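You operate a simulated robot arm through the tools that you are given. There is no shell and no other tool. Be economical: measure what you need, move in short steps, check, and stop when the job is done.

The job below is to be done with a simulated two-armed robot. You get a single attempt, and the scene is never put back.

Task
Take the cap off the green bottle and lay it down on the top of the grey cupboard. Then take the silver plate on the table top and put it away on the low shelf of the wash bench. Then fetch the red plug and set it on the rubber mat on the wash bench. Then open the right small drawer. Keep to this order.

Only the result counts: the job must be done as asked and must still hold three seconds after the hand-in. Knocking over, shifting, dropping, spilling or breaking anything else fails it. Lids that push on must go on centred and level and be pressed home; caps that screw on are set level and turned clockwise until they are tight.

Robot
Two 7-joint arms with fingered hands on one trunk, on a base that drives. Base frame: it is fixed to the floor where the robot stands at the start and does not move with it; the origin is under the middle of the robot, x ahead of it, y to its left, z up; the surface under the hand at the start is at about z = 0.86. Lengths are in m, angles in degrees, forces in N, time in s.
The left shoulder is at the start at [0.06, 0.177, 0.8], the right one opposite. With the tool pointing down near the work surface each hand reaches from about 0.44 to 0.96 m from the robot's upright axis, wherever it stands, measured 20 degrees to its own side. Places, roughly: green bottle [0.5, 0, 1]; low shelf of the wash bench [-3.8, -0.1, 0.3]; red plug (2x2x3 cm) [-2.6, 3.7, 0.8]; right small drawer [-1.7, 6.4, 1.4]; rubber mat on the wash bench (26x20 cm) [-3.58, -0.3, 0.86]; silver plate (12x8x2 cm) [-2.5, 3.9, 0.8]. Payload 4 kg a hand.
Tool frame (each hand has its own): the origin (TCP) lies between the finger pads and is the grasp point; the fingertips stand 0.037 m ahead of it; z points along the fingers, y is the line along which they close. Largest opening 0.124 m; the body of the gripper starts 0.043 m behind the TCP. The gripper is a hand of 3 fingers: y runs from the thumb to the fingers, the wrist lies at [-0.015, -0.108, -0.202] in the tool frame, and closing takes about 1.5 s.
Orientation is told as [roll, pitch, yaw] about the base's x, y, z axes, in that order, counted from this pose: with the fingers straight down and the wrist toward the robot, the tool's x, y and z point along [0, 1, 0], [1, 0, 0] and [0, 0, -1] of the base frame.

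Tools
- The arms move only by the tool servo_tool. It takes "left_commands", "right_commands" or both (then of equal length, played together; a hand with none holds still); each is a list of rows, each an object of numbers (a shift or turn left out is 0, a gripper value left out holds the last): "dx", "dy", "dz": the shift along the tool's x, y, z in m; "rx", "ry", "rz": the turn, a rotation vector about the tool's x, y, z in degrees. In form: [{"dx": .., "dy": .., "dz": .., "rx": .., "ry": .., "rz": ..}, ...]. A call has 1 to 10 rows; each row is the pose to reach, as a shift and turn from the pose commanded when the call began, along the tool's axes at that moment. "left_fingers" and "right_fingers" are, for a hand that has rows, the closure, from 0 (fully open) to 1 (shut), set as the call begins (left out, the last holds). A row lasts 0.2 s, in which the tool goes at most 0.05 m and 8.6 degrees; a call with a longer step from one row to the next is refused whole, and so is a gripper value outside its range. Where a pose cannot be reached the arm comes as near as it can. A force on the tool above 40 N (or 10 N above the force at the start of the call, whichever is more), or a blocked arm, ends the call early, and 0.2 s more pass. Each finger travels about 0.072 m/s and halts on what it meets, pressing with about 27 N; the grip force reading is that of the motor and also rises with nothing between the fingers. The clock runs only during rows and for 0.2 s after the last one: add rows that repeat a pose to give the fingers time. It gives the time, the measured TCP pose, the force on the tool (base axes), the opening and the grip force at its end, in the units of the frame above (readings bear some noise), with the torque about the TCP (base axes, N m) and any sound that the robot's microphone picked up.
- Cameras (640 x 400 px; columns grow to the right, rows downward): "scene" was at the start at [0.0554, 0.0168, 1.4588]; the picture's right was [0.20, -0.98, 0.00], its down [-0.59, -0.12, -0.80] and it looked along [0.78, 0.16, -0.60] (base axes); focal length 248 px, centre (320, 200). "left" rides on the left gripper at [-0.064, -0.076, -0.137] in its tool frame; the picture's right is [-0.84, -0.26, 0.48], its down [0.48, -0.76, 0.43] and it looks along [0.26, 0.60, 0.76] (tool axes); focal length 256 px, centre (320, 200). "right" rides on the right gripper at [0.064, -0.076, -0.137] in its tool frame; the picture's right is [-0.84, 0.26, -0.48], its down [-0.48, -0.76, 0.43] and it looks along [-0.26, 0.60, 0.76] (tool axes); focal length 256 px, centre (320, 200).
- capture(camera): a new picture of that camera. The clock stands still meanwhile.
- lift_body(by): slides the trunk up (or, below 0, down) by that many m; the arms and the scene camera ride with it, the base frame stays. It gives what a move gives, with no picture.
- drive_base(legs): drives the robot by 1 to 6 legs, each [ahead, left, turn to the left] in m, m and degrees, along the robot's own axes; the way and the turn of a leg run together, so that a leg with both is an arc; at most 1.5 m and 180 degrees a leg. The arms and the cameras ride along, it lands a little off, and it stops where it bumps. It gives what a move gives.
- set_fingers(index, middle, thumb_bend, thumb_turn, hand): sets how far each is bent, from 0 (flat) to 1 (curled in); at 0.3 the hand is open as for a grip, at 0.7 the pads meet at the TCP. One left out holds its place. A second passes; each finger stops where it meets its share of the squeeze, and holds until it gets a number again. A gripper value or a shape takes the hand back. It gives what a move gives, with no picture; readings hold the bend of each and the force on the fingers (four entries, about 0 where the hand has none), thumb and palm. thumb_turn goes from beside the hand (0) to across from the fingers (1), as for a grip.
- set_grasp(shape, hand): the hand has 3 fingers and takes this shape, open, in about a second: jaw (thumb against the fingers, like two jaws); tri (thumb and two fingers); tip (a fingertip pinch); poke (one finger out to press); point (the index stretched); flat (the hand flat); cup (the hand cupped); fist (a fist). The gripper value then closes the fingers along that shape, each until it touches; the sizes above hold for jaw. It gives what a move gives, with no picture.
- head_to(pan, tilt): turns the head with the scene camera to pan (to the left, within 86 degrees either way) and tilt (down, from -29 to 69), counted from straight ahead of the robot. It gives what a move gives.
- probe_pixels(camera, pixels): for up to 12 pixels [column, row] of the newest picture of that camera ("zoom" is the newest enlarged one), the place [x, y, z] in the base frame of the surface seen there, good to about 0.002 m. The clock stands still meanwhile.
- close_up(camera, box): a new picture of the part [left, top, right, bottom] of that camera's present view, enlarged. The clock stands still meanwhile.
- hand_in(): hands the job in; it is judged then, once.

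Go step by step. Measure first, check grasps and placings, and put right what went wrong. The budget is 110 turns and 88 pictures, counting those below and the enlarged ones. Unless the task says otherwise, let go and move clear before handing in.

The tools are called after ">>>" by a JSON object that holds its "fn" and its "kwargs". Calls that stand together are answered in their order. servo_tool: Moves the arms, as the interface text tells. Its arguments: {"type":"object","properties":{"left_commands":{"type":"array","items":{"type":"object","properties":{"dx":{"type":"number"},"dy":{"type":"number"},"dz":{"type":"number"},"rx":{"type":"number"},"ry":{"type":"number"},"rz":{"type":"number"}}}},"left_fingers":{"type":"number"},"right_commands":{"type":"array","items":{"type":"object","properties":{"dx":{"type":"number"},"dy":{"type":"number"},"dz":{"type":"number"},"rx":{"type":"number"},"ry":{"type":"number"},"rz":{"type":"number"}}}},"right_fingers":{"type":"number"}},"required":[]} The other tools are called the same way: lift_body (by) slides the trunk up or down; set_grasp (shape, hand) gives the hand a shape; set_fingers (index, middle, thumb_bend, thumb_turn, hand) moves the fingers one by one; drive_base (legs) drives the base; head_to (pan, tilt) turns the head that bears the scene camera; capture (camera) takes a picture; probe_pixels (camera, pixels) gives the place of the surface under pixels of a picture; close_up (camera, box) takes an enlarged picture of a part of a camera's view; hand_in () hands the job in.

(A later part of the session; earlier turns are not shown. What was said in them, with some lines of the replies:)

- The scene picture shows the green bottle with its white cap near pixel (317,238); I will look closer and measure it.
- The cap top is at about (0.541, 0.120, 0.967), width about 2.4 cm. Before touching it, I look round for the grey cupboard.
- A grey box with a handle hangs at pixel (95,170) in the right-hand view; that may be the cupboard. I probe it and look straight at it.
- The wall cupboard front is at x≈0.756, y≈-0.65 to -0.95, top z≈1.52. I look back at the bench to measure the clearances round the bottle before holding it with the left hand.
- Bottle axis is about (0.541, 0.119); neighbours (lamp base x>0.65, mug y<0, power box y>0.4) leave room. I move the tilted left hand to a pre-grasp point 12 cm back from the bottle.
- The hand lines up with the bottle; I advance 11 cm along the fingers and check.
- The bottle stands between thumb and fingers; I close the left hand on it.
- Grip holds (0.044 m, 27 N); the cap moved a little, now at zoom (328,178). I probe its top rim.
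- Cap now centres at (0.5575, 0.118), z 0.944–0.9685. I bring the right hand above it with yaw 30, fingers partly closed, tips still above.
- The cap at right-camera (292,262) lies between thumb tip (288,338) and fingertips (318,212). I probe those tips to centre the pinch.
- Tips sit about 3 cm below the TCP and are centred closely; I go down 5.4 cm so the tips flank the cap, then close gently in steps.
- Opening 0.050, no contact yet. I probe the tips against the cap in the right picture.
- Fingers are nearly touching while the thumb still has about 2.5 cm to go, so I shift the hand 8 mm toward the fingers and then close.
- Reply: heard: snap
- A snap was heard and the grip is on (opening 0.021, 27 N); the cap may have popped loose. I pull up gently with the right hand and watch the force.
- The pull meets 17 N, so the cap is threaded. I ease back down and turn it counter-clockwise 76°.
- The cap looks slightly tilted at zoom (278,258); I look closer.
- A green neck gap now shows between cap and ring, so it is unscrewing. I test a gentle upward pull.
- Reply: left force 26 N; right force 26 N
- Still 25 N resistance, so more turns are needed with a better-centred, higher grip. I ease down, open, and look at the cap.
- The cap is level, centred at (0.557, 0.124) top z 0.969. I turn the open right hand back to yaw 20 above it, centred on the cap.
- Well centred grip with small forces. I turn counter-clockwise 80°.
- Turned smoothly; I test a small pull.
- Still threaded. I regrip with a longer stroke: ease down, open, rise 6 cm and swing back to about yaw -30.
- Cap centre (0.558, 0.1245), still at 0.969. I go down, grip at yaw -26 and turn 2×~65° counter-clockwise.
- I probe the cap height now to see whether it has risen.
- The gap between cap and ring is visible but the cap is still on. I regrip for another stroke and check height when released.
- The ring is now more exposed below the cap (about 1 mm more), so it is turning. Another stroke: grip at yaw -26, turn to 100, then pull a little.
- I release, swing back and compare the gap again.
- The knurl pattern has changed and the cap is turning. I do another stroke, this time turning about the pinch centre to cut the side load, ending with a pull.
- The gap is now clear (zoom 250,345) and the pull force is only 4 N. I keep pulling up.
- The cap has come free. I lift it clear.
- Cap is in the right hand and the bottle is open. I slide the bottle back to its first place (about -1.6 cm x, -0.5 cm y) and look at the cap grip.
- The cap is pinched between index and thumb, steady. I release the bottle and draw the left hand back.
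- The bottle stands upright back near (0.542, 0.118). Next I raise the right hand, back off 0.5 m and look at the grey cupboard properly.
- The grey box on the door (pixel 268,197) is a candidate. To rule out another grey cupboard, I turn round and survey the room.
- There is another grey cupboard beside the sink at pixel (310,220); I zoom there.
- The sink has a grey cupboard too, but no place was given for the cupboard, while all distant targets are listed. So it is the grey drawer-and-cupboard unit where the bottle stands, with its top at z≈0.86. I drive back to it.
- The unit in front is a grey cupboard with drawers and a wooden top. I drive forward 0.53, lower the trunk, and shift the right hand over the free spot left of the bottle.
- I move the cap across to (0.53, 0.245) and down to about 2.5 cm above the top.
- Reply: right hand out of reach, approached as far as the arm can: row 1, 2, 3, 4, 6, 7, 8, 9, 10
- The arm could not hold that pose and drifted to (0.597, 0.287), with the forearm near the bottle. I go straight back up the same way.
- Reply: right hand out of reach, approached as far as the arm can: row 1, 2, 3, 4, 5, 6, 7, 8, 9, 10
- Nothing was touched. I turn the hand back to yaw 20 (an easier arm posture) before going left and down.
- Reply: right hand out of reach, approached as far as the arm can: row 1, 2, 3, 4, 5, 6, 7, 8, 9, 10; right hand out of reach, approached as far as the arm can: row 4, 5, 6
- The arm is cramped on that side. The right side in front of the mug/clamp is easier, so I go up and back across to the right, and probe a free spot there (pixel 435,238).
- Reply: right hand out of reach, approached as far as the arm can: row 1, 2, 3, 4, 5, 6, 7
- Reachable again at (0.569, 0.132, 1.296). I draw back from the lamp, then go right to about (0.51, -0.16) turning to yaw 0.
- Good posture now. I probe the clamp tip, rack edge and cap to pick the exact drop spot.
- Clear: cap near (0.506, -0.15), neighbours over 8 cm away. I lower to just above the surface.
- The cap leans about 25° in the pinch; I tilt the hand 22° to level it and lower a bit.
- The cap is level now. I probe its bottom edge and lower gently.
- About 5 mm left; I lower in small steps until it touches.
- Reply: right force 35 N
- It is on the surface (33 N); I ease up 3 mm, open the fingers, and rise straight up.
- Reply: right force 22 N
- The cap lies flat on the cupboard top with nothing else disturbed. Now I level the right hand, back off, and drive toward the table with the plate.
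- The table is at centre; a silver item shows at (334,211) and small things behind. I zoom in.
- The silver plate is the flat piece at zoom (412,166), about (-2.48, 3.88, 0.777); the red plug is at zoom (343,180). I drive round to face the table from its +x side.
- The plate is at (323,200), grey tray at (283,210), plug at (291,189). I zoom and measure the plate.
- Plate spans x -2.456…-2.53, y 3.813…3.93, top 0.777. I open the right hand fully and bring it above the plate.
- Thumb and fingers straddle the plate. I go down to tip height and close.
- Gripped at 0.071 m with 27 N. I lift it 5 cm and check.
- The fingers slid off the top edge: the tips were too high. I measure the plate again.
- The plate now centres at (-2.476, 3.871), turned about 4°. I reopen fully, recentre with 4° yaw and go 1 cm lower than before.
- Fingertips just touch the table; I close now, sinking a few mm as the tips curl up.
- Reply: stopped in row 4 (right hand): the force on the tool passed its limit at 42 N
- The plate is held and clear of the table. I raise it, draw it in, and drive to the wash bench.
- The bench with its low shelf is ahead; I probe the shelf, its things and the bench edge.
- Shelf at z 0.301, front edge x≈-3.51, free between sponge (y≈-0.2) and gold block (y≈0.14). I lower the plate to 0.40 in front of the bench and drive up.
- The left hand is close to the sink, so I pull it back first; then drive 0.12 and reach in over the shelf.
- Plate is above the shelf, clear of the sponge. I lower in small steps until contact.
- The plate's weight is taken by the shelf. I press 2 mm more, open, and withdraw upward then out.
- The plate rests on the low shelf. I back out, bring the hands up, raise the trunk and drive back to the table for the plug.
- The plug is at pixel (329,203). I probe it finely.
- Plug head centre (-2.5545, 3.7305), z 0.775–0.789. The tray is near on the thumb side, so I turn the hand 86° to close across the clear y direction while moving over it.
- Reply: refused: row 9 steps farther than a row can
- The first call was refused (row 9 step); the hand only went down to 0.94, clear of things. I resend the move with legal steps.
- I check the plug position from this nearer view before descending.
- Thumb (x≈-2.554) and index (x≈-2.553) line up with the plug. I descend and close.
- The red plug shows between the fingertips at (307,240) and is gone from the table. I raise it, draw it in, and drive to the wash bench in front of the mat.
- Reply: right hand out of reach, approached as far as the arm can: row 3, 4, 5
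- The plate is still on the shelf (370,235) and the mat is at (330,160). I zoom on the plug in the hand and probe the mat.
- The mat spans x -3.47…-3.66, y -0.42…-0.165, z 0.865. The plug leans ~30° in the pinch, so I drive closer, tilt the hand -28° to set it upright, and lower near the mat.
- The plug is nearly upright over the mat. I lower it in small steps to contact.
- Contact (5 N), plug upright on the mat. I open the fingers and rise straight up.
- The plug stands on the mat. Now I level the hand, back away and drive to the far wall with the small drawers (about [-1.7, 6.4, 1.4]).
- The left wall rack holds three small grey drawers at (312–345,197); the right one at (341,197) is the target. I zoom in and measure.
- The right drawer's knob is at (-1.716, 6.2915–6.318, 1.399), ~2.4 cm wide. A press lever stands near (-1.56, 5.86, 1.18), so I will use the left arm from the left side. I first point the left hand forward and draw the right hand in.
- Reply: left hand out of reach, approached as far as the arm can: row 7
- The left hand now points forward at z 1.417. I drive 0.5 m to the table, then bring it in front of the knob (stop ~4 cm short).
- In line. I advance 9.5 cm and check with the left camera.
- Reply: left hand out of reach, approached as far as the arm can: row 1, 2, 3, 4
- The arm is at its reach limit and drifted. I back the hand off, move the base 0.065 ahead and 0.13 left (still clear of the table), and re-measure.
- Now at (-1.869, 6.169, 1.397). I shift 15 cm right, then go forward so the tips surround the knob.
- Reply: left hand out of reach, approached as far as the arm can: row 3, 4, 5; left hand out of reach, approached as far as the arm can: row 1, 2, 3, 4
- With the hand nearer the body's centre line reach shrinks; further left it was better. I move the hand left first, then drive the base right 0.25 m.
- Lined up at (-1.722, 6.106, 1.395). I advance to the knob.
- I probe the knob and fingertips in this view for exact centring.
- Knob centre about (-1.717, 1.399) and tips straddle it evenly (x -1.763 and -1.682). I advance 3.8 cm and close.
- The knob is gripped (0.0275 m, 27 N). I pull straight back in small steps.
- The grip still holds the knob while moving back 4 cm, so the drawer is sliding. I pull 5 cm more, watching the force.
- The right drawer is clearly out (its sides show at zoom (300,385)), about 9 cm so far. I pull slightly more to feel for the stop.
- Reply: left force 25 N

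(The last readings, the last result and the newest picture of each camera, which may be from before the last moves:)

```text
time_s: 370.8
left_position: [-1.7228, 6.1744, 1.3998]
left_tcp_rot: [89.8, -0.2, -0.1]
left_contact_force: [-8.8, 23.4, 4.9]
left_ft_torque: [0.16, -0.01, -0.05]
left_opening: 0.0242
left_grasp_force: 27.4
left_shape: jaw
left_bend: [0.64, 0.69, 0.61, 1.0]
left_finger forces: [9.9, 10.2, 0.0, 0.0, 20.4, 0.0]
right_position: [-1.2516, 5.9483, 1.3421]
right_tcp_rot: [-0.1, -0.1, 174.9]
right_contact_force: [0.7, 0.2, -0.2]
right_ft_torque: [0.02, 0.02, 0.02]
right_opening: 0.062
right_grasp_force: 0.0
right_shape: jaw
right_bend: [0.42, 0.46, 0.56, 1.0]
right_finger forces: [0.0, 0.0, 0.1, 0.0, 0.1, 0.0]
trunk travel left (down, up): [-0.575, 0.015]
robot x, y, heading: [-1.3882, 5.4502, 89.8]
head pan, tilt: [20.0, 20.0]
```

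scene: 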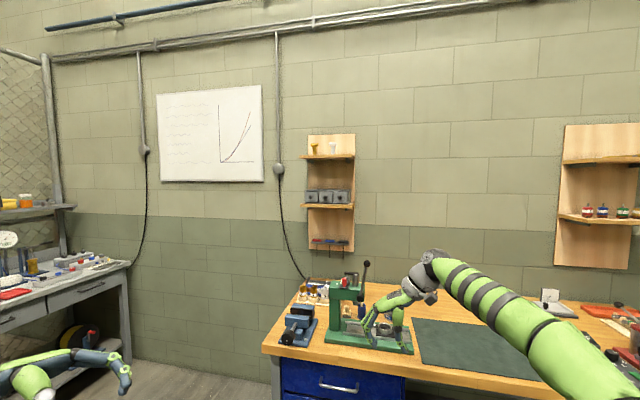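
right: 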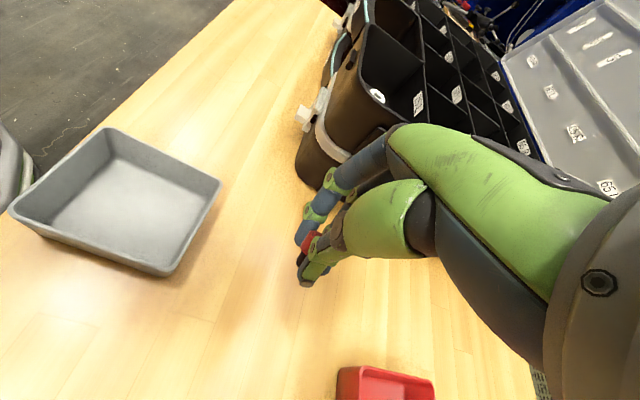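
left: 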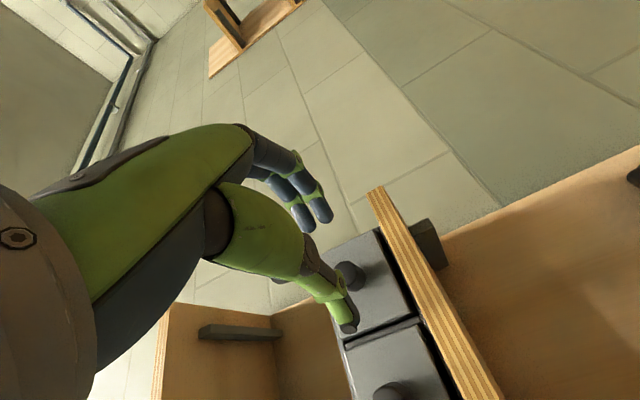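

The end stop is reached (23 N), so the drawer is fully open. I relax 3 mm, open the fingers, and draw straight back.

>>> {"fn": "servo_tool", "kwargs": {"left_commands": [{"dz": 0.003}, {"dz": 0.003}]}}

>>> {"fn": "servo_tool", "kwargs": {"left_commands": [{}, {}, {}, {}, {"dz": -0.03}, {"dz": -0.07}, {"dz": -0.11}, {"dz": -0.13}, {"dz": -0.13}], "left_fingers": 0.4}}

>>> {"fn": "drive_base", "kwargs": {"legs": [[-0.4, 0, 0]]}}

>>> {"fn": "head_to", "kwargs": {"pan": 18, "tilt": 15}}

>>> {"fn": "capture", "kwargs": {"camera": "scene"}}

```text
time_s: 371.4
left_position: [-1.7212, 6.1741, 1.4005]
left_tcp_rot: [89.9, -0.2, -0.1]
left_contact_force: [-10.0, 12.7, 1.8]
left_ft_torque: [0.09, 0.0, -0.02]
left_opening: 0.0245
left_grasp_force: 27.2
left_shape: jaw
left_bend: [0.72, 0.69, 0.61, 1.0]
left_finger forces: [10.8, 10.8, 0.0, 0.1, 24.3, 0.0]
right_position: [-1.2518, 5.9457, 1.3421]
right_tcp_rot: [-0.2, 0.1, 175.0]
right_contact_force: [-0.1, -0.6, 0.5]
right_ft_torque: [-0.02, 0.02, 0.01]
right_opening: 0.0617
right_grasp_force: 0.1
right_shape: jaw
right_bend: [0.42, 0.46, 0.56, 1.0]
right_finger forces: [0.0, 0.1, 0.0, 0.0, 0.1, 0.0]
trunk travel left (down, up): [-0.575, 0.015]
robot x, y, heading: [-1.3891, 5.4494, 89.9]
head pan, tilt: [20.0, 20.0]
```

```text
time_s: 373.4
left_position: [-1.7207, 6.0442, 1.4025]
left_tcp_rot: [89.9, -0.1, -0.2]
left_contact_force: [0.2, -0.3, 0.6]
left_ft_torque: [0.04, -0.03, 0.0]
left_opening: 0.0739
left_grasp_force: 0.1
left_shape: jaw
left_bend: [0.38, 0.42, 0.53, 0.99]
left_finger forces: [0.0, 0.0, 0.0, 0.0, 0.0, 0.0]
right_position: [-1.2504, 5.9449, 1.3425]
right_tcp_rot: [-0.1, -0.1, 174.9]
right_contact_force: [0.9, 1.0, -0.1]
right_ft_torque: [0.0, 0.01, 0.0]
right_opening: 0.0616
right_grasp_force: 0.0
right_shape: jaw
right_bend: [0.42, 0.46, 0.56, 1.0]
right_finger forces: [0.1, 0.0, 0.0, 0.1, 0.0, 0.0]
trunk travel left (down, up): [-0.575, 0.015]
robot x, y, heading: [-1.384, 5.4551, 89.7]
head pan, tilt: [20.0, 20.0]
```

```text
time_s: 375.9
left_position: [-1.7242, 5.6425, 1.4026]
left_tcp_rot: [89.9, -0.1, 0.0]
left_contact_force: [-0.5, -0.7, -0.1]
left_ft_torque: [-0.04, 0.0, 0.0]
left_opening: 0.074
left_grasp_force: 0.1
left_shape: jaw
left_bend: [0.38, 0.42, 0.53, 0.99]
left_finger forces: [0.1, 0.0, 0.0, 0.0, 0.1, 0.1]
right_position: [-1.254, 5.5452, 1.3437]
right_tcp_rot: [-0.3, -0.2, 175.1]
right_contact_force: [0.6, 0.4, 0.1]
right_ft_torque: [0.01, 0.01, 0.0]
right_opening: 0.0616
right_grasp_force: 0.1
right_shape: jaw
right_bend: [0.42, 0.46, 0.56, 1.0]
right_finger forces: [0.0, 0.0, 0.0, 0.0, 0.1, 0.0]
trunk travel left (down, up): [-0.575, 0.015]
robot x, y, heading: [-1.3871, 5.0498, 90.0]
head pan, tilt: [20.0, 20.0]
```

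```text
time_s: 376.6
left_position: [-1.7246, 5.6437, 1.4027]
left_tcp_rot: [89.9, -0.1, 0.0]
left_contact_force: [0.0, 0.0, -0.6]
left_ft_torque: [0.02, -0.01, 0.01]
left_opening: 0.0744
left_grasp_force: 0.2
left_shape: jaw
left_bend: [0.38, 0.42, 0.53, 0.99]
left_finger forces: [0.1, 0.0, 0.0, 0.0, 0.1, 0.0]
right_position: [-1.2531, 5.5466, 1.3425]
right_tcp_rot: [-0.1, -0.1, 175.0]
right_contact_force: [0.1, -0.2, 0.2]
right_ft_torque: [0.04, 0.04, -0.04]
right_opening: 0.0617
right_grasp_force: 0.1
right_shape: jaw
right_bend: [0.42, 0.46, 0.56, 1.0]
right_finger forces: [0.0, 0.0, 0.0, 0.0, 0.1, 0.0]
trunk travel left (down, up): [-0.575, 0.015]
robot x, y, heading: [-1.3868, 5.0508, 90.3]
head pan, tilt: [18.0, 15.0]
```

```text
0 pictures are left
```

scene: 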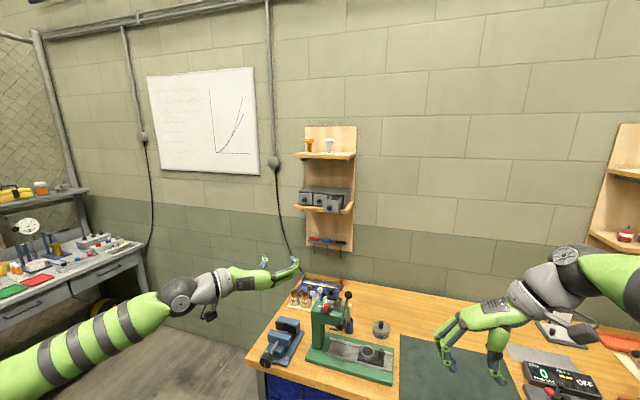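

The right small drawer stands open at pixel (330,203), both hands are clear, and nothing else looks disturbed. I hand in.

>>> {"fn": "hand_in", "kwargs": {}}

```text
The job is handed in.
```

I did all four steps in order and handed the job in, but one choice was a guess.

- **Cap:** I unscrewed it and laid it flat on the grey drawer-and-cupboard unit where the bottle stands. No position was given for the grey cupboard. There is also a grey cupboard beside the sink and a grey box on the door, so I picked this one because only the far-off places had been listed. The bottle slid about 1.6 cm while I held it, and I put it back within a few millimetres of its place.
- **Plate:** it rests on the low shelf of the wash bench. My first grip slipped and moved it about 2 cm on the table before I got it.
- **Plug:** it stands on the rubber mat.
- **Drawer:** the right small drawer is pulled out to its stop.
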